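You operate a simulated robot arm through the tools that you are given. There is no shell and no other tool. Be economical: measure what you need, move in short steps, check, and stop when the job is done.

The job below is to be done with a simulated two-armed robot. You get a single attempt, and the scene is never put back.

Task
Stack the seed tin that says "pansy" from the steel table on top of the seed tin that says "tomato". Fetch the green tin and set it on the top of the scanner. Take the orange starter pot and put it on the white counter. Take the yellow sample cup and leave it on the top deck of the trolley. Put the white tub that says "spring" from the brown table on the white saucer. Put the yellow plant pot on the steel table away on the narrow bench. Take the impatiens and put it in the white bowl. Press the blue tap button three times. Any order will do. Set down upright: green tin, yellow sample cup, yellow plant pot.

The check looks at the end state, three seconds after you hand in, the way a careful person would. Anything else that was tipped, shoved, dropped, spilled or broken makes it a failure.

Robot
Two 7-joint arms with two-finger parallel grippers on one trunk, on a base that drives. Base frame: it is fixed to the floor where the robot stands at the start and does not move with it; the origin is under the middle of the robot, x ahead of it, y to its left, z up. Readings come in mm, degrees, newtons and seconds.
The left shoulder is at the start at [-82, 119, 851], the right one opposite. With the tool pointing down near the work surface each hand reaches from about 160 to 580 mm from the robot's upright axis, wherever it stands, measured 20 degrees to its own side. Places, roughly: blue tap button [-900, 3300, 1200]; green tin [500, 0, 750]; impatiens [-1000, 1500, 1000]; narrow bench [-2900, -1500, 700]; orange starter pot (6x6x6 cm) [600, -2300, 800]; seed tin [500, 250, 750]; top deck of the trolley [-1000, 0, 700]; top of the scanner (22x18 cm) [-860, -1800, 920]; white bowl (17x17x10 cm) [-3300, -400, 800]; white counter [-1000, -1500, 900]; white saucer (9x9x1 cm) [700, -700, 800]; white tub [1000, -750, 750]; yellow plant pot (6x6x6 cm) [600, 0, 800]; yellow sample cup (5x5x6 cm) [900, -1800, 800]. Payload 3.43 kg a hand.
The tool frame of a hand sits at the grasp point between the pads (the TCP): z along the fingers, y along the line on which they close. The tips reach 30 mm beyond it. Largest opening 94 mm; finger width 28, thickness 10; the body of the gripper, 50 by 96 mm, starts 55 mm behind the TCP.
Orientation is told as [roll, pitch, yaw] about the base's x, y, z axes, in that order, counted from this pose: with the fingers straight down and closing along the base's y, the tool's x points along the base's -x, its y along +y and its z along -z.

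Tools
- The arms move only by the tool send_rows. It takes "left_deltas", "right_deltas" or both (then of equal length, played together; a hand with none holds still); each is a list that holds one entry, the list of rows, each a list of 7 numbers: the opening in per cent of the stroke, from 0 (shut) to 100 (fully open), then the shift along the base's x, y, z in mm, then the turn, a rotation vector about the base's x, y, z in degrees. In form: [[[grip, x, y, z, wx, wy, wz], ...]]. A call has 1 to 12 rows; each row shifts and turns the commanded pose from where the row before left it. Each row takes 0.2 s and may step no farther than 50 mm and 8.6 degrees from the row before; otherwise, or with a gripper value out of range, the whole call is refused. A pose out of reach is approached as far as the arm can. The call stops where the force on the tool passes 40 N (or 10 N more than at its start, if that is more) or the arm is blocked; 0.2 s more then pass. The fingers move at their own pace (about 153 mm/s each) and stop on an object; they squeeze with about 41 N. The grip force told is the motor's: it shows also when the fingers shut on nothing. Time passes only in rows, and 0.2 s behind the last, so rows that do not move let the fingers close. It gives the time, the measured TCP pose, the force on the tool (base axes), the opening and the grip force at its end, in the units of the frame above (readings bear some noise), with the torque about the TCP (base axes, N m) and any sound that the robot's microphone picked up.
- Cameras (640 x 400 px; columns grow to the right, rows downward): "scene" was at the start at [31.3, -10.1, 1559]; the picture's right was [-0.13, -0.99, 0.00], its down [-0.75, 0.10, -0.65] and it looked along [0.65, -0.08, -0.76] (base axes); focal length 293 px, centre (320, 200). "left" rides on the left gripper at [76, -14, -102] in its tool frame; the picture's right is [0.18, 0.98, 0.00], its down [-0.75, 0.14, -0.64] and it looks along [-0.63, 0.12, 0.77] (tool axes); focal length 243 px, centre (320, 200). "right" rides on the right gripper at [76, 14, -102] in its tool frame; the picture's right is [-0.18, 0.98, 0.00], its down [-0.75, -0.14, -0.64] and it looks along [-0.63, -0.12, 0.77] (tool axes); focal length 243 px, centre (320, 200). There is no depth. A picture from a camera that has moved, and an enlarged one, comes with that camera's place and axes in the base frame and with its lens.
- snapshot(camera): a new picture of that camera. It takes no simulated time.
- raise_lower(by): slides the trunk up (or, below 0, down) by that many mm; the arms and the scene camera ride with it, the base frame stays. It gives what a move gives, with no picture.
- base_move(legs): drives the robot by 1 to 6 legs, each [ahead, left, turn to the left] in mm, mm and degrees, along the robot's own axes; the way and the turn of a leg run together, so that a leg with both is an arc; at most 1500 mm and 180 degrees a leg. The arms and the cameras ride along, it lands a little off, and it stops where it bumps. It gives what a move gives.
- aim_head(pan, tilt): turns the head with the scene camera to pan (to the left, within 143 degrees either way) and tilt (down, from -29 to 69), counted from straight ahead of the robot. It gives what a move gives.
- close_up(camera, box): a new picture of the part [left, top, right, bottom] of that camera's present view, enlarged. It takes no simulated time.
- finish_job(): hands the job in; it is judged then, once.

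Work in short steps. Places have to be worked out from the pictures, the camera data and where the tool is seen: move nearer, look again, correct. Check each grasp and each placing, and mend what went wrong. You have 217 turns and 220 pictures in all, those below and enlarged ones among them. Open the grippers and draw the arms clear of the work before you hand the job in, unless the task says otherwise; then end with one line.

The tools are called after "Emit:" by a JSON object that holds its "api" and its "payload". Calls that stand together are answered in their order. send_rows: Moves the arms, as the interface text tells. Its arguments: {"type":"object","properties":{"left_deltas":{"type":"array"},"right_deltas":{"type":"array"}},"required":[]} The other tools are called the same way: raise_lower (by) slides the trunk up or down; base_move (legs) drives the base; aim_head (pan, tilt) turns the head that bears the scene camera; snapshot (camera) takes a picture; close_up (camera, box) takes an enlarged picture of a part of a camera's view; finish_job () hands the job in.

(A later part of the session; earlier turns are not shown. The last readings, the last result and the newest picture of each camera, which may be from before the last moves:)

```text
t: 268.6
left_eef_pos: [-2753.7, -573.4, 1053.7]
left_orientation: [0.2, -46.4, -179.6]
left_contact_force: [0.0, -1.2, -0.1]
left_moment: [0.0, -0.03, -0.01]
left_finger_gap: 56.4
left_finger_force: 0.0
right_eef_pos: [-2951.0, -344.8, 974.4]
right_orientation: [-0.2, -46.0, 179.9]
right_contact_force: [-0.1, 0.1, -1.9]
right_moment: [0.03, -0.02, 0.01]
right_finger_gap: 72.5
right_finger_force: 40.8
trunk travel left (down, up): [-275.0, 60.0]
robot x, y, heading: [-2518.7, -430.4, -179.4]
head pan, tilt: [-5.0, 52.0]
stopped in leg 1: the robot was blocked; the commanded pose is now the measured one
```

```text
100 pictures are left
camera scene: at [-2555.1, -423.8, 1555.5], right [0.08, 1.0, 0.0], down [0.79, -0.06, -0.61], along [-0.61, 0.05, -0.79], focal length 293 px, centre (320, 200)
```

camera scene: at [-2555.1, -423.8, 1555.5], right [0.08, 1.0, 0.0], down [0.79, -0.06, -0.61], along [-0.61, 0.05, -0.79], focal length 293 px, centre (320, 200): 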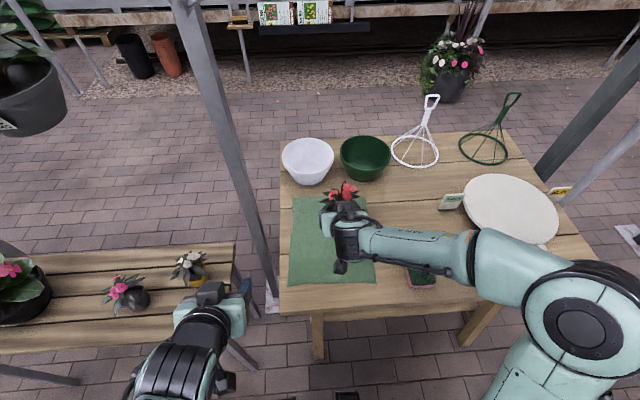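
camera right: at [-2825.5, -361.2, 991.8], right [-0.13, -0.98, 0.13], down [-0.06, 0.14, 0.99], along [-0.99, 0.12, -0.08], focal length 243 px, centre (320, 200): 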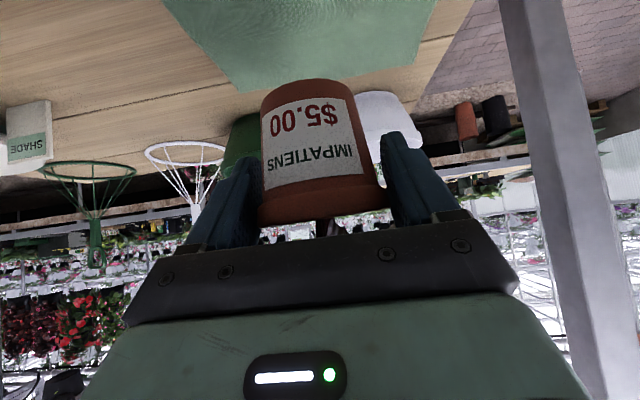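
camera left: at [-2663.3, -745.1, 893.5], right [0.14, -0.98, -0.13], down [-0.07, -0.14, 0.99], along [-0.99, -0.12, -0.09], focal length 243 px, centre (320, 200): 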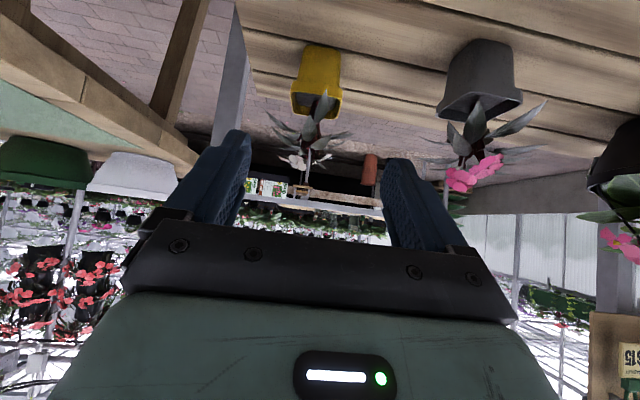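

The base was blocked, so I'll reach from here. Bowl centre ≈(-3250,-407), rim z≈900. Shift the base left 70 for a straighter reach, then carry the pot over the bowl at z 976.

Emit:
{"api": "base_move", "payload": {"legs": [[-8, 0, 0], [0, 70, 0]]}}

Emit:
{"api": "send_rows", "payload": {"right_deltas": [[[0, -30, 4, 2, 0, 0, 0], [0, -35, 2, 0, 0, 0, 0], [0, -35, 0, 0, 0, 0, 0], [0, -35, 0, 0, 0, 0, 0], [0, -35, 0, 0, 0, 0, 0], [0, -35, 0, 0, 0, 0, 0], [0, 0, 0, 0, 0, 0, 0]]]}}

Emit:
{"api": "snapshot", "payload": {"camera": "right"}}

Emit:
{"api": "close_up", "payload": {"camera": "scene", "box": [230, 100, 430, 260]}}

```text
t: 270.2
left_eef_pos: [-2742.8, -641.1, 1054.2]
left_orientation: [0.3, -46.5, -179.5]
left_contact_force: [-0.4, -0.1, 0.4]
left_moment: [0.06, 0.01, -0.02]
left_finger_gap: 56.4
left_finger_force: 0.0
right_eef_pos: [-2942.2, -415.3, 975.5]
right_orientation: [-0.2, -46.1, 180.0]
right_contact_force: [-0.4, -0.5, -2.0]
right_moment: [0.04, 0.01, -0.01]
right_finger_gap: 72.3
right_finger_force: 40.6
trunk travel left (down, up): [-275.0, 60.0]
robot x, y, heading: [-2510.1, -498.5, -179.3]
head pan, tilt: [-5.0, 52.0]
```

```text
t: 271.8
left_eef_pos: [-2742.8, -640.4, 1053.3]
left_orientation: [0.2, -46.6, -179.5]
left_contact_force: [-0.2, 0.8, -0.7]
left_moment: [0.01, -0.01, 0.0]
left_finger_gap: 56.2
left_finger_force: 0.0
right_eef_pos: [-3144.1, -407.5, 977.6]
right_orientation: [-0.2, -46.0, -179.9]
right_contact_force: [0.1, -0.2, -1.1]
right_moment: [-0.03, 0.03, 0.0]
right_finger_gap: 72.4
right_finger_force: 41.0
trunk travel left (down, up): [-275.0, 60.0]
robot x, y, heading: [-2509.4, -493.1, -179.2]
head pan, tilt: [-5.0, 52.0]
```

```text
99 pictures are left
camera right: at [-3017.3, -423.5, 994.6], right [-0.13, -0.98, 0.13], down [-0.06, 0.14, 0.99], along [-0.99, 0.12, -0.08], focal length 243 px, centre (320, 200)
```

right: 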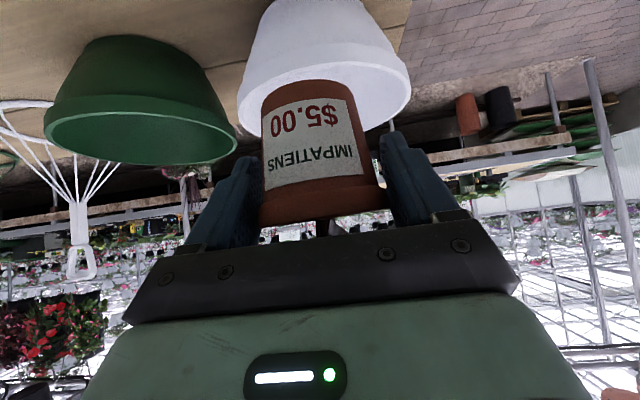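

```text
2.50 times, centred on (330, 180) of scene
camera zoom: at [-2543.7, -492.5, 1555.4], right [0.08, 1.0, 0.0], down [0.79, -0.06, -0.62], along [-0.61, 0.05, -0.79], focal length 734 px, centre (295, 250)
```

zoom: 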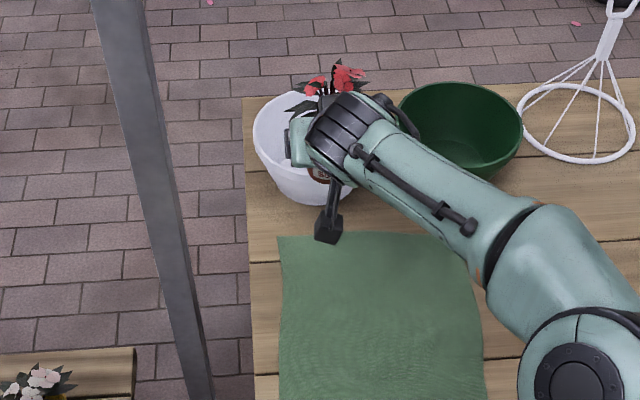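

Bowl rim centre ≈(-3250,-411). Move the remaining ~108 mm to above it.

Emit:
{"api": "send_rows", "payload": {"right_deltas": [[[0, -36, -1, 0, 0, 0, 0], [0, -36, -1, 0, 0, 0, 0], [0, -36, -1, 0, 0, 0, 0], [0, 0, 0, 0, 0, 0, 0]]]}}

Emit:
{"api": "snapshot", "payload": {"camera": "right"}}

Emit:
{"api": "close_up", "payload": {"camera": "scene", "box": [250, 100, 390, 200]}}

Emit:
{"api": "snapshot", "payload": {"camera": "left"}}

```text
t: 272.8
left_eef_pos: [-2743.7, -641.5, 1053.7]
left_orientation: [0.3, -46.5, -179.5]
left_contact_force: [0.0, -0.3, -0.6]
left_moment: [-0.03, -0.01, 0.02]
left_finger_gap: 56.3
left_finger_force: 0.0
right_eef_pos: [-3207.7, -410.9, 975.9]
right_orientation: [-0.1, -46.1, -180.1]
right_contact_force: [0.0, -0.6, -2.1]
right_moment: [-0.03, 0.0, 0.01]
right_finger_gap: 71.6
right_finger_force: 41.0
right hand out of reach, approached as far as the arm can: row 2, 3
trunk travel left (down, up): [-275.0, 60.0]
robot x, y, heading: [-2513.4, -498.6, -179.1]
head pan, tilt: [-5.0, 52.0]
```

```text
97 pictures are left
camera right: at [-3080.7, -427.5, 993.0], right [-0.13, -0.98, 0.13], down [-0.06, 0.14, 0.99], along [-0.99, 0.12, -0.08], focal length 243 px, centre (320, 200)
```

right: 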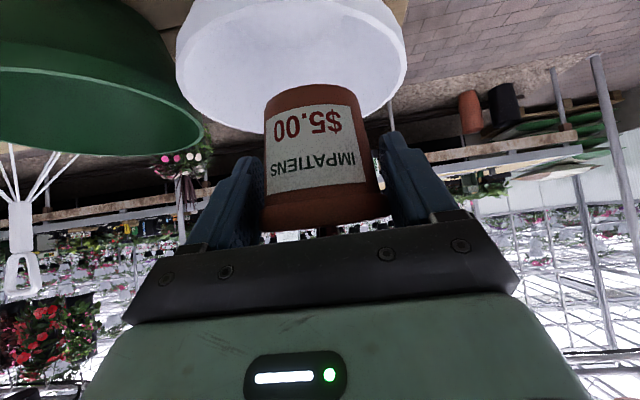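

```text
4.00 times, centred on (320, 150) of scene
camera zoom: at [-2544.6, -493.0, 1555.5], right [0.08, 1.0, 0.0], down [0.79, -0.06, -0.62], along [-0.61, 0.05, -0.79], focal length 1174 px, centre (320, 400)
```

zoom: 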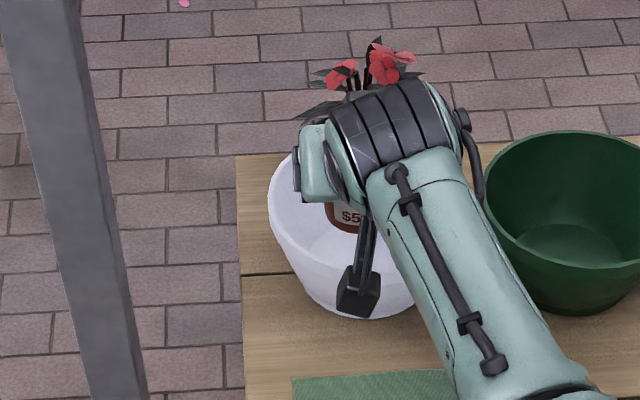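

```text
95 pictures are left
camera left: at [-2616.5, -624.5, 1069.5], right [0.14, -0.98, -0.13], down [-0.05, -0.14, 0.99], along [-0.99, -0.13, -0.07], focal length 243 px, centre (320, 200)
```

left: 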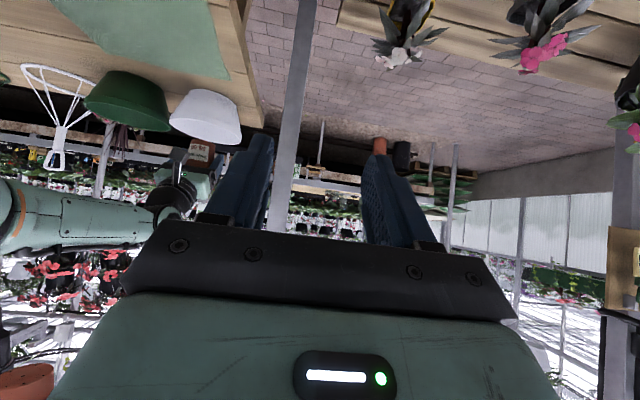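

Just out of reach at this height. Raise the trunk 60 mm (gives more forward reach at lower hand height), then retreat a bit and come in lower.

Emit:
{"api": "raise_lower", "payload": {"by": 60}}

Emit:
{"api": "send_rows", "payload": {"right_deltas": [[[0, 40, 0, -25, 0, 0, 0], [0, 20, 0, -30, 0, 0, 0], [0, -15, 0, -10, 0, 0, 0], [0, -25, 0, -5, 0, 0, 0], [0, -25, 0, 0, 0, 0, 0], [0, -15, 0, 0, 0, 0, 0], [0, 0, 0, 0, 0, 0, 0]]]}}

Emit:
{"api": "snapshot", "payload": {"camera": "left"}}

Emit:
{"api": "snapshot", "payload": {"camera": "right"}}

```text
t: 273.8
left_eef_pos: [-2776.5, -639.4, 1138.4]
left_orientation: [0.3, -50.6, -179.5]
left_contact_force: [0.2, -0.2, 0.2]
left_moment: [0.0, -0.01, -0.03]
left_finger_gap: 56.3
left_finger_force: 0.0
right_eef_pos: [-3205.8, -409.7, 1041.3]
right_orientation: [-0.1, -46.0, 180.0]
right_contact_force: [0.6, 0.2, -1.8]
right_moment: [-0.01, 0.01, 0.02]
right_finger_gap: 71.4
right_finger_force: 40.4
trunk travel left (down, up): [-335.0, 0.0]
robot x, y, heading: [-2512.8, -496.5, -179.3]
head pan, tilt: [-5.0, 52.0]
```

```text
t: 275.4
left_eef_pos: [-2776.2, -640.6, 1139.2]
left_orientation: [0.3, -50.6, -179.5]
left_contact_force: [0.4, 0.9, -0.7]
left_moment: [0.04, 0.0, -0.02]
left_finger_gap: 56.3
left_finger_force: 0.1
right_eef_pos: [-3225.4, -409.0, 970.6]
right_orientation: [-0.1, -46.1, 179.9]
right_contact_force: [0.0, -0.1, -2.1]
right_moment: [0.02, 0.06, 0.0]
right_finger_gap: 71.0
right_finger_force: 41.2
trunk travel left (down, up): [-335.0, 0.0]
robot x, y, heading: [-2510.7, -499.5, -179.4]
head pan, tilt: [-5.0, 52.0]
```

```text
94 pictures are left
camera left: at [-2648.8, -624.4, 1146.0], right [0.13, -0.98, -0.14], down [0.02, -0.14, 0.99], along [-0.99, -0.13, 0.0], focal length 243 px, centre (320, 200)
```

left: 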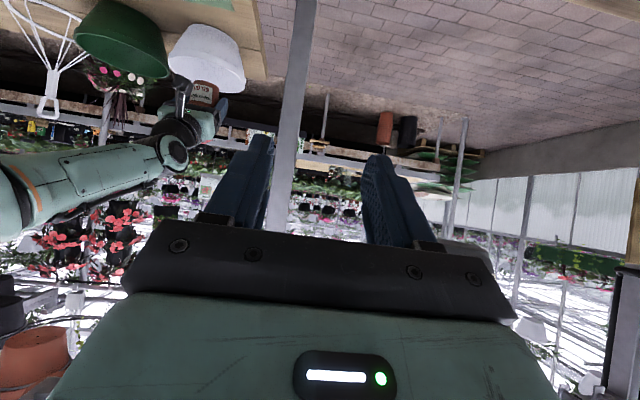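

```text
93 pictures are left
camera right: at [-3100.0, -424.9, 986.4], right [-0.13, -0.98, 0.13], down [-0.06, 0.14, 0.99], along [-0.99, 0.12, -0.08], focal length 243 px, centre (320, 200)
```

right: 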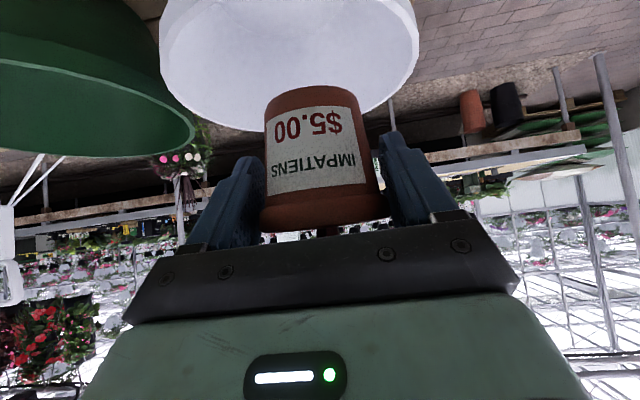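

Need ~25 mm further. Lower to ~945 while advancing.

Emit:
{"api": "send_rows", "payload": {"right_deltas": [[[0, -5, 2, -12, 0, 0, 0], [0, -8, 2, -12, 0, 0, 0], [0, -12, 1, -3, 0, 0, 0], [0, 0, 0, 0, 0, 0, 0]]]}}

Emit:
{"api": "snapshot", "payload": {"camera": "right"}}

Emit:
{"api": "close_up", "payload": {"camera": "scene", "box": [250, 100, 390, 200]}}

Emit:
{"api": "close_up", "payload": {"camera": "left", "box": [60, 0, 300, 160]}}

```text
t: 276.4
left_eef_pos: [-2776.9, -641.2, 1139.5]
left_orientation: [0.2, -50.6, -179.5]
left_contact_force: [-0.1, -0.7, -0.4]
left_moment: [-0.01, -0.02, 0.01]
left_finger_gap: 56.6
left_finger_force: 0.0
right_eef_pos: [-3251.3, -406.8, 942.6]
right_orientation: [-0.1, -46.1, 179.9]
right_contact_force: [-0.5, 0.3, -1.2]
right_moment: [0.0, 0.01, 0.0]
right_finger_gap: 71.1
right_finger_force: 41.0
trunk travel left (down, up): [-335.0, 0.0]
robot x, y, heading: [-2508.9, -495.5, -179.4]
head pan, tilt: [-5.0, 52.0]
```

```text
92 pictures are left
camera right: at [-3124.4, -421.7, 959.0], right [-0.13, -0.98, 0.13], down [-0.06, 0.14, 0.99], along [-0.99, 0.12, -0.08], focal length 243 px, centre (320, 200)
```

right: 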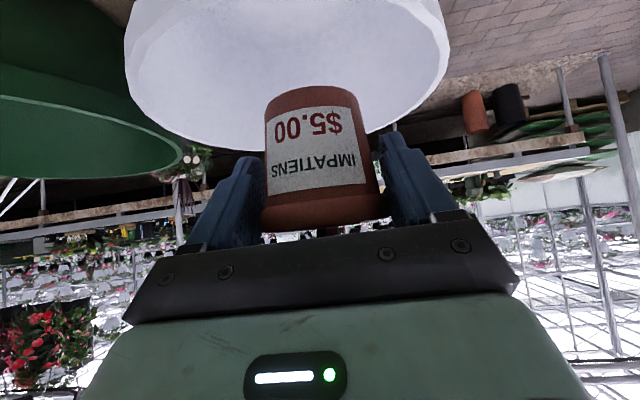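

```text
4.00 times, centred on (320, 150) of scene
camera zoom: at [-2543.3, -492.6, 1618.6], right [0.08, 1.0, 0.0], down [0.79, -0.06, -0.62], along [-0.61, 0.05, -0.79], focal length 1174 px, centre (320, 400)
```

zoom: 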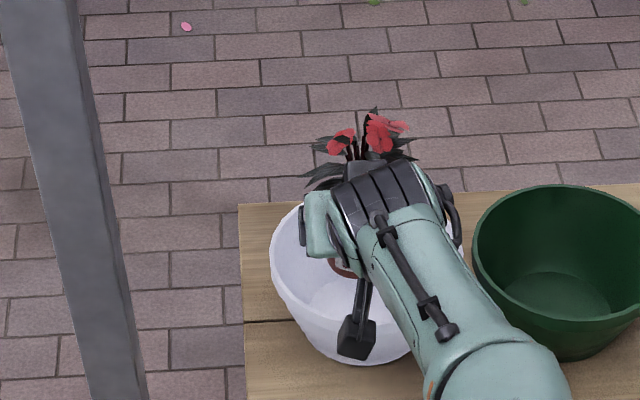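

```text
2.50 times, centred on (180, 80) of left
camera zoom: at [-2648.8, -624.4, 1146.0], right [0.13, -0.98, -0.14], down [0.02, -0.14, 0.99], along [-0.99, -0.13, 0.0], focal length 606 px, centre (670, 500)
```

zoom: 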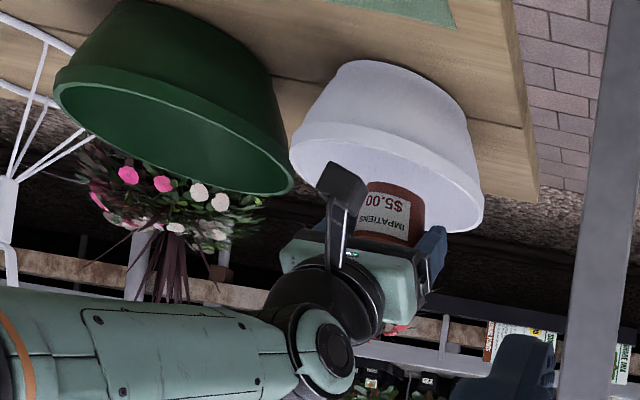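

Bowl centre ≈(-3246,-399). Shift +9 in y and start lowering into the bowl.

Emit:
{"api": "send_rows", "payload": {"right_deltas": [[[0, 0, 9, 0, 0, 0, 0], [0, 0, 0, -15, 0, 0, 0], [0, 0, 0, -15, 0, 0, 0], [0, 0, 0, 0, 0, 0, 0]]]}}

Emit:
{"api": "snapshot", "payload": {"camera": "right"}}

Emit:
{"api": "close_up", "payload": {"camera": "left", "box": [120, 10, 280, 130]}}

Emit:
{"api": "close_up", "payload": {"camera": "scene", "box": [270, 120, 390, 210]}}

```text
t: 277.4
left_eef_pos: [-2777.2, -640.1, 1139.1]
left_orientation: [0.3, -50.6, -179.5]
left_contact_force: [-0.9, 0.5, -0.6]
left_moment: [-0.03, 0.04, 0.02]
left_finger_gap: 56.4
left_finger_force: 0.1
right_eef_pos: [-3251.6, -396.5, 911.7]
right_orientation: [-0.1, -46.1, 179.9]
right_contact_force: [0.1, -0.3, -1.9]
right_moment: [-0.06, -0.03, -0.02]
right_finger_gap: 71.0
right_finger_force: 41.1
trunk travel left (down, up): [-335.0, 0.0]
robot x, y, heading: [-2513.5, -497.0, -179.5]
head pan, tilt: [-5.0, 52.0]
```

```text
89 pictures are left
camera right: at [-3124.0, -411.9, 927.8], right [-0.13, -0.98, 0.13], down [-0.06, 0.14, 0.99], along [-0.99, 0.12, -0.08], focal length 243 px, centre (320, 200)
```

right: 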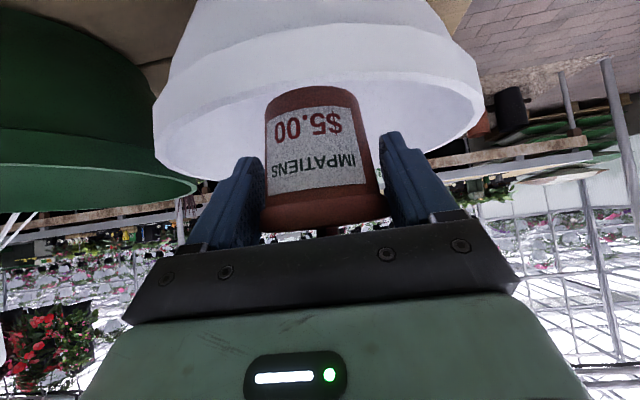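

```text
3.33 times, centred on (200, 70) of left
camera zoom: at [-2648.9, -624.4, 1146.1], right [0.13, -0.98, -0.14], down [0.02, -0.14, 0.99], along [-0.99, -0.13, 0.0], focal length 809 px, centre (720, 633)
```

zoom: 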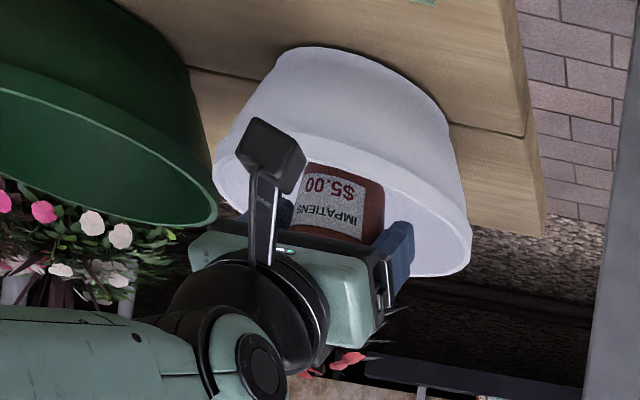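

```text
4.44 times, centred on (330, 165) of scene
camera zoom: at [-2543.4, -492.6, 1618.6], right [0.08, 1.0, 0.0], down [0.79, -0.06, -0.62], along [-0.61, 0.05, -0.79], focal length 1304 px, centre (276, 356)
```

zoom: 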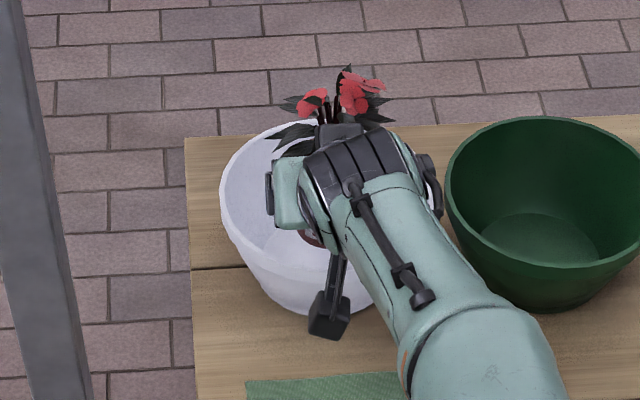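

Well centred in the bowl. Continue lowering.

Emit:
{"api": "send_rows", "payload": {"right_deltas": [[[0, 0, 0, -10, 0, 0, 0], [0, 0, 0, -10, 0, 0, 0], [0, 0, 0, -10, 0, 0, 0], [0, 0, 0, -8, 0, 0, 0], [0, 0, 0, 0, 0, 0, 0]]]}}

Emit:
{"api": "close_up", "payload": {"camera": "left", "box": [120, 10, 280, 130]}}

Emit:
{"api": "close_up", "payload": {"camera": "scene", "box": [270, 120, 390, 210]}}

Emit:
{"api": "snapshot", "payload": {"camera": "right"}}

```text
t: 278.6
left_eef_pos: [-2777.0, -641.1, 1139.7]
left_orientation: [0.2, -50.6, -179.5]
left_contact_force: [0.6, 0.4, 0.4]
left_moment: [-0.01, 0.0, 0.01]
left_finger_gap: 56.7
left_finger_force: 0.1
right_eef_pos: [-3251.6, -397.9, 875.5]
right_orientation: [0.0, -46.1, 179.8]
right_contact_force: [0.2, 0.7, -1.9]
right_moment: [0.0, -0.02, -0.03]
right_finger_gap: 71.4
right_finger_force: 41.1
trunk travel left (down, up): [-335.0, 0.0]
robot x, y, heading: [-2508.7, -499.8, -179.6]
head pan, tilt: [-5.0, 52.0]
```

```text
3.33 times, centred on (200, 70) of left
camera zoom: at [-2648.9, -624.3, 1146.1], right [0.13, -0.98, -0.14], down [0.02, -0.14, 0.99], along [-0.99, -0.13, 0.0], focal length 809 px, centre (720, 633)
```

zoom: 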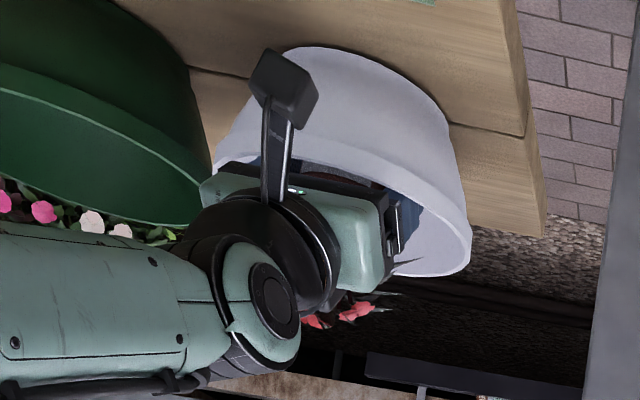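

```text
4.44 times, centred on (330, 165) of scene
camera zoom: at [-2543.5, -492.5, 1618.6], right [0.08, 1.0, 0.0], down [0.79, -0.06, -0.62], along [-0.61, 0.05, -0.79], focal length 1304 px, centre (276, 356)
```

zoom: 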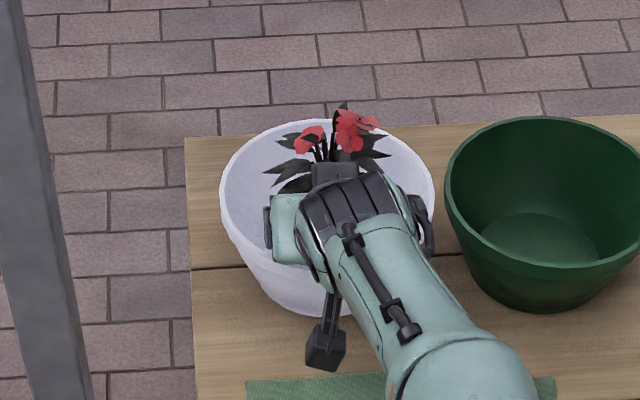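

```text
84 pictures are left
camera right: at [-3124.5, -413.3, 891.5], right [-0.13, -0.98, 0.13], down [-0.06, 0.14, 0.99], along [-0.99, 0.12, -0.08], focal length 243 px, centre (320, 200)
```

right: 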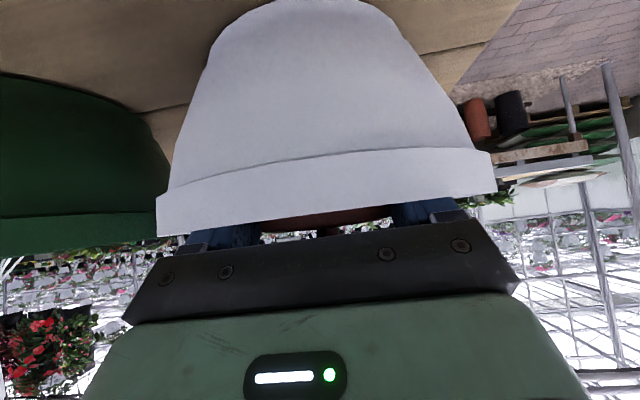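

Rim now close under the gripper body. Shift 4 mm further in and lower slowly, watching forces.

Emit:
{"api": "send_rows", "payload": {"right_deltas": [[[0, -4, 0, -4, 0, 0, 0], [0, 0, 0, -4, 0, 0, 0], [0, 0, 0, -4, 0, 0, 0], [0, 0, 0, -4, 0, 0, 0], [0, 0, 0, 0, 0, 0, 0]]]}}

Emit:
{"api": "close_up", "payload": {"camera": "scene", "box": [270, 120, 390, 210]}}

Emit:
{"api": "snapshot", "payload": {"camera": "right"}}

```text
t: 279.8
left_eef_pos: [-2773.6, -639.9, 1142.2]
left_orientation: [0.1, -50.8, -179.5]
left_contact_force: [0.0, 0.1, -0.1]
left_moment: [-0.02, -0.02, 0.04]
left_finger_gap: 56.5
left_finger_force: 0.0
right_eef_pos: [-3253.9, -396.5, 870.3]
right_orientation: [-0.1, -47.0, 179.8]
right_contact_force: [7.0, 0.0, 35.5]
right_moment: [0.0, -2.06, -0.02]
right_finger_gap: 71.0
right_finger_force: 41.2
trunk travel left (down, up): [-335.0, 0.0]
robot x, y, heading: [-2508.8, -502.6, -179.6]
head pan, tilt: [-5.0, 52.0]
```

```text
4.44 times, centred on (330, 165) of scene
camera zoom: at [-2538.0, -493.2, 1619.0], right [0.08, 1.0, 0.0], down [0.78, -0.06, -0.62], along [-0.62, 0.05, -0.79], focal length 1304 px, centre (276, 356)
```

zoom: 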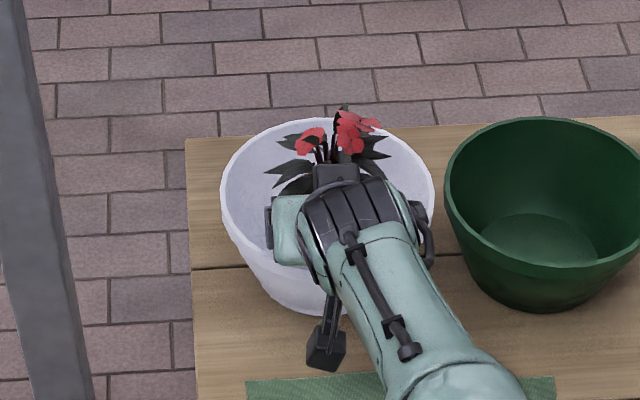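

```text
82 pictures are left
camera right: at [-3128.5, -412.3, 884.8], right [-0.13, -0.98, 0.13], down [-0.04, 0.14, 0.99], along [-0.99, 0.12, -0.06], focal length 243 px, centre (320, 200)
```

right: 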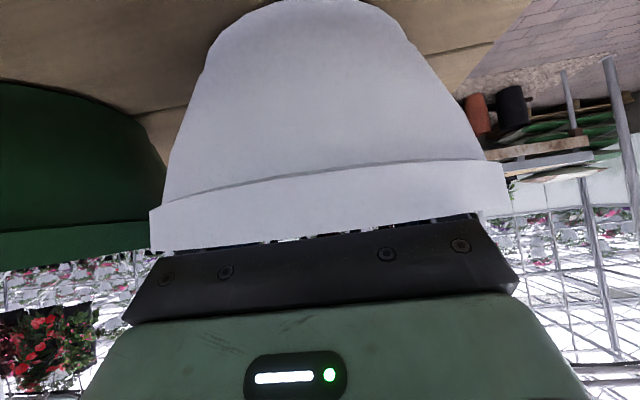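

The gripper body touched the near rim (bowl is ~25 mm farther than estimated). Lift 20 mm, and look down to see what blocked the base.

Emit:
{"api": "send_rows", "payload": {"right_deltas": [[[0, 0, 0, 10, 0, 0, 0], [0, 0, 0, 15, 0, 0, 0], [0, 0, 0, 0, 0, 0, 0]]]}}

Emit:
{"api": "aim_head", "payload": {"pan": 0, "tilt": 69}}

Emit:
{"api": "snapshot", "payload": {"camera": "scene"}}

```text
t: 280.6
left_eef_pos: [-2775.4, -641.3, 1138.9]
left_orientation: [0.3, -50.6, -179.5]
left_contact_force: [-1.0, -0.4, 0.4]
left_moment: [0.0, 0.01, 0.0]
left_finger_gap: 56.7
left_finger_force: 0.1
right_eef_pos: [-3255.0, -395.8, 882.8]
right_orientation: [-0.2, -45.9, 180.0]
right_contact_force: [-0.8, 0.0, -0.7]
right_moment: [0.04, 0.0, -0.02]
right_finger_gap: 70.8
right_finger_force: 41.0
trunk travel left (down, up): [-335.0, 0.0]
robot x, y, heading: [-2512.9, -499.5, -179.7]
head pan, tilt: [-5.0, 52.0]
```

```text
t: 281.4
left_eef_pos: [-2777.1, -640.6, 1140.1]
left_orientation: [0.2, -50.6, -179.4]
left_contact_force: [0.2, 0.3, -0.1]
left_moment: [-0.02, 0.01, 0.04]
left_finger_gap: 56.5
left_finger_force: 0.1
right_eef_pos: [-3256.5, -396.3, 884.3]
right_orientation: [-0.1, -46.1, 180.0]
right_contact_force: [0.1, 0.6, -3.1]
right_moment: [0.0, -0.03, 0.01]
right_finger_gap: 71.1
right_finger_force: 41.3
trunk travel left (down, up): [-335.0, 0.0]
robot x, y, heading: [-2509.0, -498.7, -179.3]
head pan, tilt: [0.0, 68.8]
```

```text
81 pictures are left
camera scene: at [-2524.6, -498.8, 1599.4], right [-0.01, 1.0, 0.0], down [0.93, 0.01, -0.36], along [-0.36, 0.0, -0.93], focal length 293 px, centre (320, 200)
```

scene: 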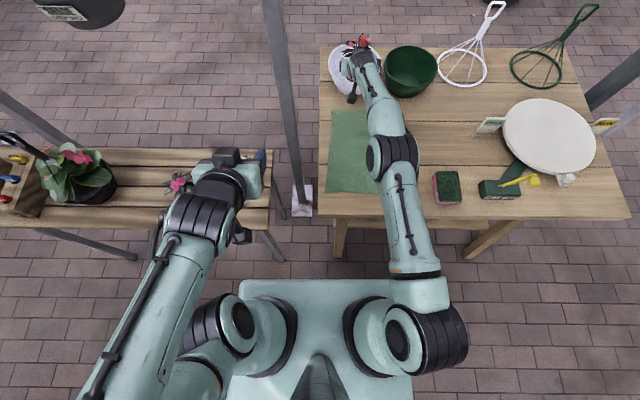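

The base is blocked by the table leg, but the pot is already nearly over the bowl's centre. I push the hand ~10 mm further and lower until first touch.

Emit:
{"api": "send_rows", "payload": {"right_deltas": [[[0, -6, 0, -2, 0, 0, 0], [0, -6, 0, -4, 0, 0, 0], [0, 0, 0, -4, 0, 0, 0], [0, 0, 0, -3, 0, 0, 0], [0, 0, 0, 0, 0, 0, 0]]]}}

Emit:
{"api": "snapshot", "payload": {"camera": "right"}}

Emit:
{"api": "close_up", "payload": {"camera": "scene", "box": [300, 20, 460, 120]}}

```text
t: 282.6
left_eef_pos: [-2777.2, -640.5, 1139.8]
left_orientation: [0.2, -50.7, -179.5]
left_contact_force: [-0.2, -0.3, -0.1]
left_moment: [0.02, -0.03, -0.01]
left_finger_gap: 56.4
left_finger_force: 0.0
right_eef_pos: [-3259.3, -396.3, 874.6]
right_orientation: [0.0, -46.0, 179.9]
right_contact_force: [-0.8, 0.2, -1.9]
right_moment: [0.02, -0.01, -0.01]
right_finger_gap: 70.9
right_finger_force: 40.7
right hand out of reach, approached as far as the arm can: row 2
trunk travel left (down, up): [-335.0, 0.0]
robot x, y, heading: [-2508.9, -499.4, -179.5]
head pan, tilt: [0.0, 68.8]
```

```text
80 pictures are left
camera right: at [-3133.4, -412.4, 890.8], right [-0.13, -0.98, 0.13], down [-0.06, 0.14, 0.99], along [-0.99, 0.12, -0.08], focal length 243 px, centre (320, 200)
```

right: 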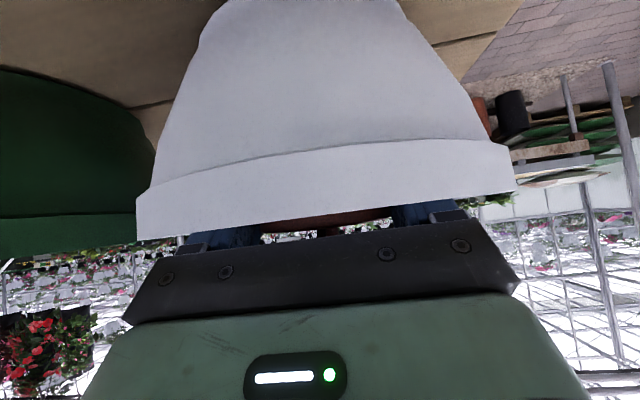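

```text
4.00 times, centred on (380, 70) of scene
camera zoom: at [-2524.5, -498.9, 1599.3], right [-0.01, 1.0, 0.0], down [0.93, 0.01, -0.36], along [-0.36, 0.0, -0.93], focal length 1174 px, centre (80, 720)
```

zoom: 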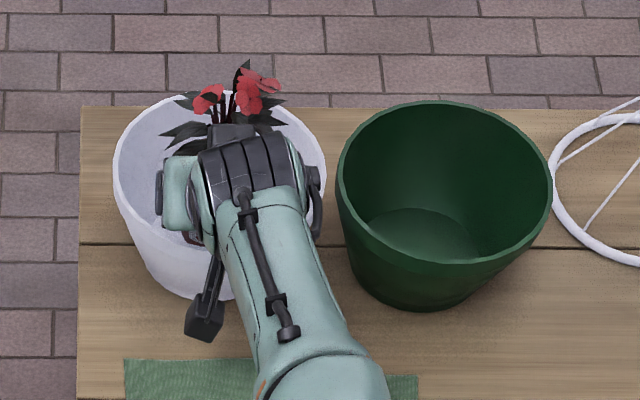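

Continue forward-and-down in tiny steps toward first contact.

Emit:
{"api": "send_rows", "payload": {"right_deltas": [[[0, -3, 0, -3, 0, 0, 0], [0, -3, 0, -3, 0, 0, 0], [0, -3, 0, -3, 0, 0, 0], [0, -2, 0, -3, 0, 0, 0], [0, 0, 0, 0, 0, 0, 0]]]}}

Emit:
{"api": "snapshot", "payload": {"camera": "right"}}

```text
t: 283.8
left_eef_pos: [-2776.4, -640.7, 1138.8]
left_orientation: [0.3, -50.6, -179.5]
left_contact_force: [-0.4, -0.4, 0.0]
left_moment: [-0.01, 0.0, -0.01]
left_finger_gap: 56.3
left_finger_force: 0.2
right_eef_pos: [-3258.9, -393.5, 870.0]
right_orientation: [-0.1, -46.3, 180.0]
right_contact_force: [1.2, 1.2, 4.9]
right_moment: [0.25, -0.37, -0.04]
right_finger_gap: 71.1
right_finger_force: 41.3
right hand out of reach, approached as far as the arm can: row 1, 2, 3, 4
trunk travel left (down, up): [-335.0, 0.0]
robot x, y, heading: [-2513.9, -499.1, -179.3]
head pan, tilt: [0.0, 68.8]
```

```text
78 pictures are left
camera right: at [-3133.5, -409.5, 886.3], right [-0.13, -0.98, 0.13], down [-0.06, 0.14, 0.99], along [-0.99, 0.12, -0.07], focal length 243 px, centre (320, 200)
```

right: 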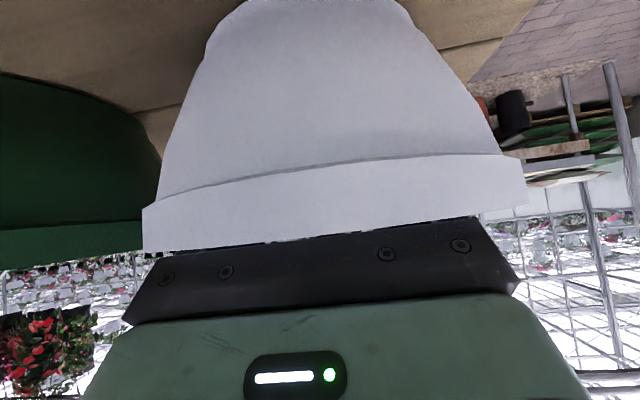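

This is the lowest clear position; the pot's base is only ~20 mm above the bowl's bottom. Release it there and withdraw back-up.

Emit:
{"api": "send_rows", "payload": {"right_deltas": [[[0, 0, 0, 2, 0, 0, 0], [100, 0, 0, 0, 0, 0, 0], [100, 0, 0, 0, 0, 0, 0], [100, 0, 0, 0, 0, 0, 0]]]}}

Emit:
{"api": "close_up", "payload": {"camera": "scene", "box": [300, 20, 460, 120]}}

Emit:
{"api": "send_rows", "payload": {"right_deltas": [[[100, 22, 0, 30, 0, 0, 0], [100, 25, 0, 30, 0, 0, 0], [100, 30, 0, 30, 0, 0, 0], [100, 45, 0, 0, 0, 0, 0], [100, 45, 0, 0, 0, 0, 0], [100, 45, 0, 0, 0, 0, 0]]]}}

Emit:
{"api": "close_up", "payload": {"camera": "scene", "box": [300, 20, 460, 120]}}

```text
t: 284.8
left_eef_pos: [-2777.3, -641.3, 1139.6]
left_orientation: [0.4, -50.7, -179.6]
left_contact_force: [0.0, -0.3, -0.1]
left_moment: [0.0, 0.02, 0.0]
left_finger_gap: 56.6
left_finger_force: 0.1
right_eef_pos: [-3259.6, -394.2, 870.5]
right_orientation: [-0.1, -46.2, 180.0]
right_contact_force: [-1.6, -2.6, 3.0]
right_moment: [0.02, -0.19, -0.05]
right_finger_gap: 92.3
right_finger_force: 0.1
trunk travel left (down, up): [-335.0, 0.0]
robot x, y, heading: [-2514.2, -497.3, -179.6]
head pan, tilt: [0.0, 68.8]
```

```text
4.00 times, centred on (380, 70) of scene
camera zoom: at [-2524.1, -499.2, 1599.4], right [-0.01, 1.0, 0.0], down [0.93, 0.01, -0.36], along [-0.36, 0.0, -0.93], focal length 1174 px, centre (80, 720)
```

zoom: 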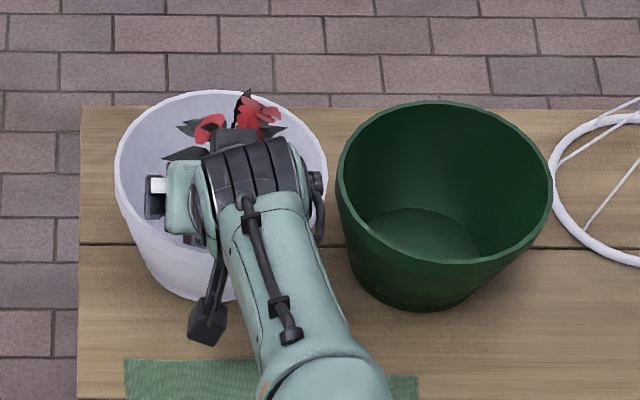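

```text
t: 286.2
left_eef_pos: [-2775.5, -639.9, 1139.1]
left_orientation: [0.3, -50.6, -179.5]
left_contact_force: [-0.2, -0.1, 0.4]
left_moment: [-0.01, -0.02, -0.02]
left_finger_gap: 56.4
left_finger_force: 0.0
right_eef_pos: [-3046.5, -391.7, 958.5]
right_orientation: [0.0, -46.2, 179.8]
right_contact_force: [1.1, 0.5, 0.1]
right_moment: [-0.01, 0.05, -0.02]
right_finger_gap: 93.7
right_finger_force: 0.0
trunk travel left (down, up): [-335.0, 0.0]
robot x, y, heading: [-2509.7, -497.5, -179.4]
head pan, tilt: [0.0, 68.8]
```

```text
4.00 times, centred on (380, 70) of scene
camera zoom: at [-2523.1, -498.9, 1599.3], right [-0.01, 1.0, 0.0], down [0.93, 0.01, -0.36], along [-0.36, 0.0, -0.93], focal length 1174 px, centre (80, 720)
```

zoom: 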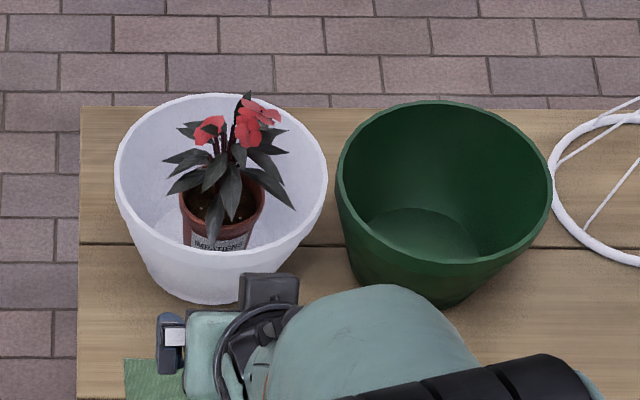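

Impatiens sits upright in the bowl, bowl unmoved. Retract the arm, then drive back around toward the tap button.

Emit:
{"api": "send_rows", "payload": {"right_deltas": [[[100, 45, 0, 10, 0, 0, 0], [100, 45, 0, 10, 0, 0, 0], [60, 45, 5, 10, 0, 0, 0], [30, 40, 5, 10, 0, 0, 0], [0, 20, 0, 10, 0, 0, 0]]]}}

Emit:
{"api": "base_move", "payload": {"legs": [[-380, 0, -0.5], [0, -1350, 0], [0, -1300, 0], [-1400, 0, 0], [-450, 0, 0], [0, -900, 0]]}}

Emit:
{"api": "aim_head", "payload": {"pan": 0, "tilt": 30}}

Emit:
{"api": "snapshot", "payload": {"camera": "scene"}}

```text
t: 287.4
left_eef_pos: [-2776.0, -640.2, 1139.8]
left_orientation: [0.4, -50.6, -179.4]
left_contact_force: [-0.6, -0.7, 0.5]
left_moment: [0.01, -0.01, 0.02]
left_finger_gap: 56.3
left_finger_force: 0.0
right_eef_pos: [-2860.6, -383.0, 1011.6]
right_orientation: [-0.2, -46.0, 179.8]
right_contact_force: [-0.2, 0.6, -0.3]
right_moment: [0.0, 0.01, 0.04]
right_finger_gap: 0.3
right_finger_force: 33.1
right hand out of reach, approached as far as the arm can: row 5
trunk travel left (down, up): [-335.0, 0.0]
robot x, y, heading: [-2510.2, -495.5, -179.5]
head pan, tilt: [0.0, 68.8]
```

```text
t: 329.6
left_eef_pos: [-507.9, 2936.4, 1139.8]
left_orientation: [0.2, -50.6, -178.5]
left_contact_force: [-1.1, 0.8, 0.1]
left_moment: [0.01, -0.02, 0.0]
left_finger_gap: 56.6
left_finger_force: 0.0
right_eef_pos: [-597.5, 3190.0, 1012.4]
right_orientation: [-0.1, -46.0, -179.2]
right_contact_force: [0.2, -0.2, -0.3]
right_moment: [0.02, -0.03, 0.01]
right_finger_gap: 0.0
right_finger_force: 32.8
trunk travel left (down, up): [-335.0, 0.0]
robot x, y, heading: [-247.7, 3081.7, -178.7]
head pan, tilt: [0.0, 68.8]
```

```text
t: 330.6
left_eef_pos: [-507.8, 2934.5, 1139.5]
left_orientation: [0.4, -50.6, -178.8]
left_contact_force: [0.2, 0.4, 0.4]
left_moment: [-0.01, -0.01, 0.0]
left_finger_gap: 56.3
left_finger_force: 0.1
right_eef_pos: [-597.8, 3191.8, 1011.4]
right_orientation: [-0.1, -46.0, -179.3]
right_contact_force: [0.4, -0.3, -0.9]
right_moment: [0.02, -0.02, -0.01]
right_finger_gap: 0.2
right_finger_force: 33.3
trunk travel left (down, up): [-335.0, 0.0]
robot x, y, heading: [-245.8, 3081.6, -178.6]
head pan, tilt: [0.0, 30.0]
```

```text
75 pictures are left
camera scene: at [-292.3, 3079.6, 1650.8], right [-0.03, 1.0, 0.0], down [0.5, 0.01, -0.87], along [-0.87, -0.02, -0.5], focal length 293 px, centre (320, 200)
```

scene: 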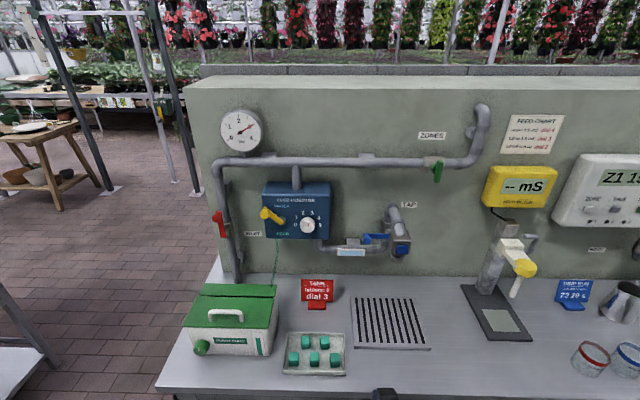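

Emit:
{"api": "close_up", "payload": {"camera": "scene", "box": [310, 190, 430, 275]}}

```text
4.71 times, centred on (370, 232) of scene
camera zoom: at [-292.3, 3079.6, 1650.8], right [-0.03, 1.0, 0.0], down [0.5, 0.01, -0.87], along [-0.87, -0.02, -0.5], focal length 1381 px, centre (85, 47)
```

zoom: 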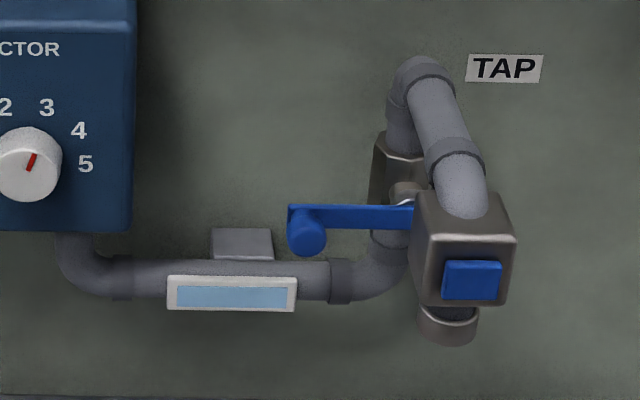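

The tap button is the blue rectangle on the tap's front block, roughly (-842,3262,1200). Bring the closed right hand in front, tilting it to 60°.

Emit:
{"api": "send_rows", "payload": {"right_deltas": [[[0, -22, 12, 33, 0, 2.4, 0], [0, -22, 12, 33, 0, 2.4, 0], [0, -22, 12, 33, 0, 2.4, 0], [0, -22, 12, 33, 0, 2.4, 0], [0, -22, 12, 33, 0, 2.4, 0], [0, -22, 10, 29, 0, 2.4, 0], [0, 0, 0, 0, 0, 0, 0]]]}}

Emit:
{"api": "snapshot", "payload": {"camera": "right"}}

Emit:
{"api": "close_up", "payload": {"camera": "scene", "box": [310, 180, 450, 280]}}

```text
t: 332.2
left_eef_pos: [-508.0, 2934.8, 1139.2]
left_orientation: [0.3, -50.6, -178.6]
left_contact_force: [-0.5, 0.2, -0.2]
left_moment: [0.02, -0.04, -0.02]
left_finger_gap: 56.4
left_finger_force: 0.1
right_eef_pos: [-729.9, 3260.6, 1207.6]
right_orientation: [-0.6, -60.5, -178.8]
right_contact_force: [0.2, 0.5, 0.0]
right_moment: [0.02, 0.01, 0.02]
right_finger_gap: 0.1
right_finger_force: 32.5
trunk travel left (down, up): [-335.0, 0.0]
robot x, y, heading: [-245.3, 3082.0, -178.4]
head pan, tilt: [0.0, 30.0]
```

```text
73 pictures are left
camera right: at [-603.2, 3246.5, 1191.6], right [-0.08, -0.98, 0.15], down [0.19, 0.14, 0.97], along [-0.98, 0.11, 0.17], focal length 243 px, centre (320, 200)
```

right: 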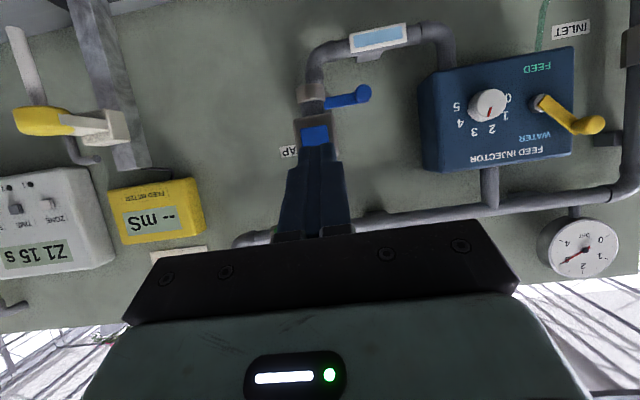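

```text
4.00 times, centred on (380, 230) of scene
camera zoom: at [-291.9, 3079.3, 1650.8], right [-0.03, 1.0, 0.0], down [0.5, 0.01, -0.87], along [-0.87, -0.02, -0.5], focal length 1174 px, centre (80, 80)
```

zoom: 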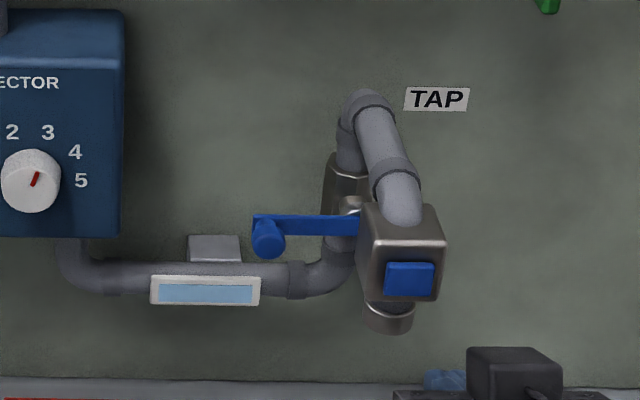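

Triangulated button: (-884,3274,1165). Move to 50 mm in front and check.

Emit:
{"api": "send_rows", "payload": {"right_deltas": [[[0, -20, 6, -20, 0, 0, 0], [0, -30, 7, -20, 0, 0, 0], [0, -20, 0, 0, 0, 0, 0], [0, 0, 0, 0, 0, 0, 0]]]}}

Emit:
{"api": "snapshot", "payload": {"camera": "right"}}

Emit:
{"api": "close_up", "payload": {"camera": "scene", "box": [340, 190, 440, 270]}}

```text
t: 333.2
left_eef_pos: [-507.4, 2935.3, 1138.8]
left_orientation: [0.2, -50.6, -178.6]
left_contact_force: [0.5, 1.1, 0.2]
left_moment: [-0.02, 0.0, -0.01]
left_finger_gap: 56.4
left_finger_force: 0.1
right_eef_pos: [-796.2, 3273.2, 1165.7]
right_orientation: [-0.5, -60.4, -178.8]
right_contact_force: [-1.2, -0.2, 0.0]
right_moment: [0.0, -0.01, 0.01]
right_finger_gap: 0.0
right_finger_force: 33.0
trunk travel left (down, up): [-335.0, 0.0]
robot x, y, heading: [-246.2, 3080.3, -178.3]
head pan, tilt: [0.0, 30.0]
```

```text
71 pictures are left
camera right: at [-670.6, 3259.9, 1150.3], right [-0.08, -0.98, 0.16], down [0.19, 0.14, 0.97], along [-0.98, 0.11, 0.17], focal length 243 px, centre (320, 200)
```

right: 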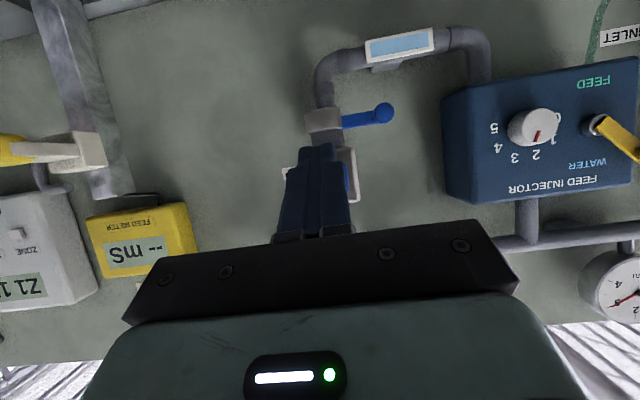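

```text
5.00 times, centred on (390, 230) of scene
camera zoom: at [-292.0, 3079.7, 1650.8], right [-0.03, 1.0, 0.0], down [0.5, 0.01, -0.87], along [-0.87, -0.02, -0.5], focal length 1467 px, centre (-30, 50)
```

zoom: 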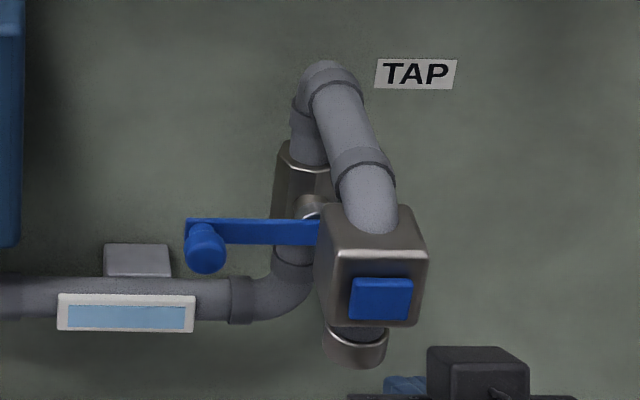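

Aligned. Advance 45 mm (+3 up), then small steps until contact.

Emit:
{"api": "send_rows", "payload": {"right_deltas": [[[0, -22, 0, 3, 0, 0, 0], [0, -22, 0, 0, 0, 0, 0], [0, -4, 0, 0, 0, 0, 0], [0, -4, 0, 0, 0, 0, 0]]]}}

Emit:
{"api": "close_up", "payload": {"camera": "scene", "box": [340, 190, 440, 270]}}

```text
t: 334.2
left_eef_pos: [-504.9, 2935.9, 1139.7]
left_orientation: [0.3, -50.7, -178.7]
left_contact_force: [-0.1, -0.2, 0.8]
left_moment: [-0.02, -0.01, 0.0]
left_finger_gap: 56.2
left_finger_force: 0.0
right_eef_pos: [-847.9, 3275.5, 1167.2]
right_orientation: [-0.5, -60.2, -178.8]
right_contact_force: [14.2, 0.1, -3.8]
right_moment: [-0.04, -0.17, 0.01]
right_finger_gap: 0.3
right_finger_force: 32.8
trunk travel left (down, up): [-335.0, 0.0]
robot x, y, heading: [-244.8, 3082.2, -178.5]
head pan, tilt: [0.0, 30.0]
heard: click
```

```text
5.00 times, centred on (390, 230) of scene
camera zoom: at [-289.4, 3079.7, 1650.8], right [-0.03, 1.0, 0.0], down [0.5, 0.01, -0.87], along [-0.87, -0.02, -0.5], focal length 1467 px, centre (-30, 50)
```

zoom: 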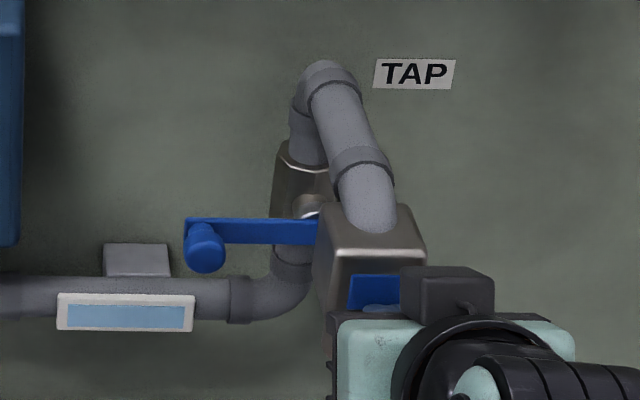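

A click: press one. Retract 15 mm and press again the same way, one press at a time.

Emit:
{"api": "send_rows", "payload": {"right_deltas": [[[0, 8, 0, 0, 0, 0, 0], [0, 8, 0, 0, 0, 0, 0], [0, 0, 0, 0, 0, 0, 0], [0, 0, 0, 0, 0, 0, 0]]]}}

Emit:
{"api": "send_rows", "payload": {"right_deltas": [[[0, -8, 0, 0, 0, 0, 0], [0, -4, 0, 0, 0, 0, 0], [0, -4, 0, 0, 0, 0, 0], [0, 0, 0, 0, 0, 0, 0]]]}}

Emit:
{"api": "send_rows", "payload": {"right_deltas": [[[0, 8, 0, 0, 0, 0, 0], [0, 8, 0, 0, 0, 0, 0], [0, 0, 0, 0, 0, 0, 0], [0, 0, 0, 0, 0, 0, 0]]]}}

```text
t: 335.2
left_eef_pos: [-508.3, 2935.0, 1139.5]
left_orientation: [0.4, -50.6, -178.7]
left_contact_force: [0.4, 0.6, -0.5]
left_moment: [0.03, -0.02, 0.02]
left_finger_gap: 56.6
left_finger_force: 0.1
right_eef_pos: [-834.8, 3274.5, 1169.6]
right_orientation: [-0.7, -60.5, -178.8]
right_contact_force: [0.6, 0.2, -0.4]
right_moment: [0.0, -0.02, 0.01]
right_finger_gap: 0.0
right_finger_force: 33.0
trunk travel left (down, up): [-335.0, 0.0]
robot x, y, heading: [-246.3, 3081.4, -178.4]
head pan, tilt: [0.0, 30.0]
```

```text
t: 336.2
left_eef_pos: [-503.6, 2935.7, 1139.7]
left_orientation: [0.2, -50.7, -178.6]
left_contact_force: [-0.2, 0.2, -0.2]
left_moment: [-0.03, 0.04, 0.01]
left_finger_gap: 56.4
left_finger_force: 0.1
right_eef_pos: [-847.9, 3274.6, 1169.5]
right_orientation: [-0.5, -60.3, -178.9]
right_contact_force: [23.0, -1.3, -1.1]
right_moment: [-0.06, -0.09, 0.01]
right_finger_gap: 0.0
right_finger_force: 32.7
trunk travel left (down, up): [-335.0, 0.0]
robot x, y, heading: [-243.0, 3079.5, -178.6]
head pan, tilt: [0.0, 30.0]
heard: click
```

```text
t: 337.2
left_eef_pos: [-508.1, 2934.3, 1140.8]
left_orientation: [0.3, -50.6, -178.6]
left_contact_force: [-0.7, 0.5, 0.7]
left_moment: [0.02, -0.01, 0.04]
left_finger_gap: 56.3
left_finger_force: 0.1
right_eef_pos: [-835.7, 3275.1, 1170.4]
right_orientation: [-0.5, -60.4, -178.8]
right_contact_force: [1.3, 0.5, -0.2]
right_moment: [-0.02, -0.01, -0.05]
right_finger_gap: 0.2
right_finger_force: 33.2
trunk travel left (down, up): [-335.0, 0.0]
robot x, y, heading: [-244.5, 3080.6, -178.3]
head pan, tilt: [0.0, 30.0]
```

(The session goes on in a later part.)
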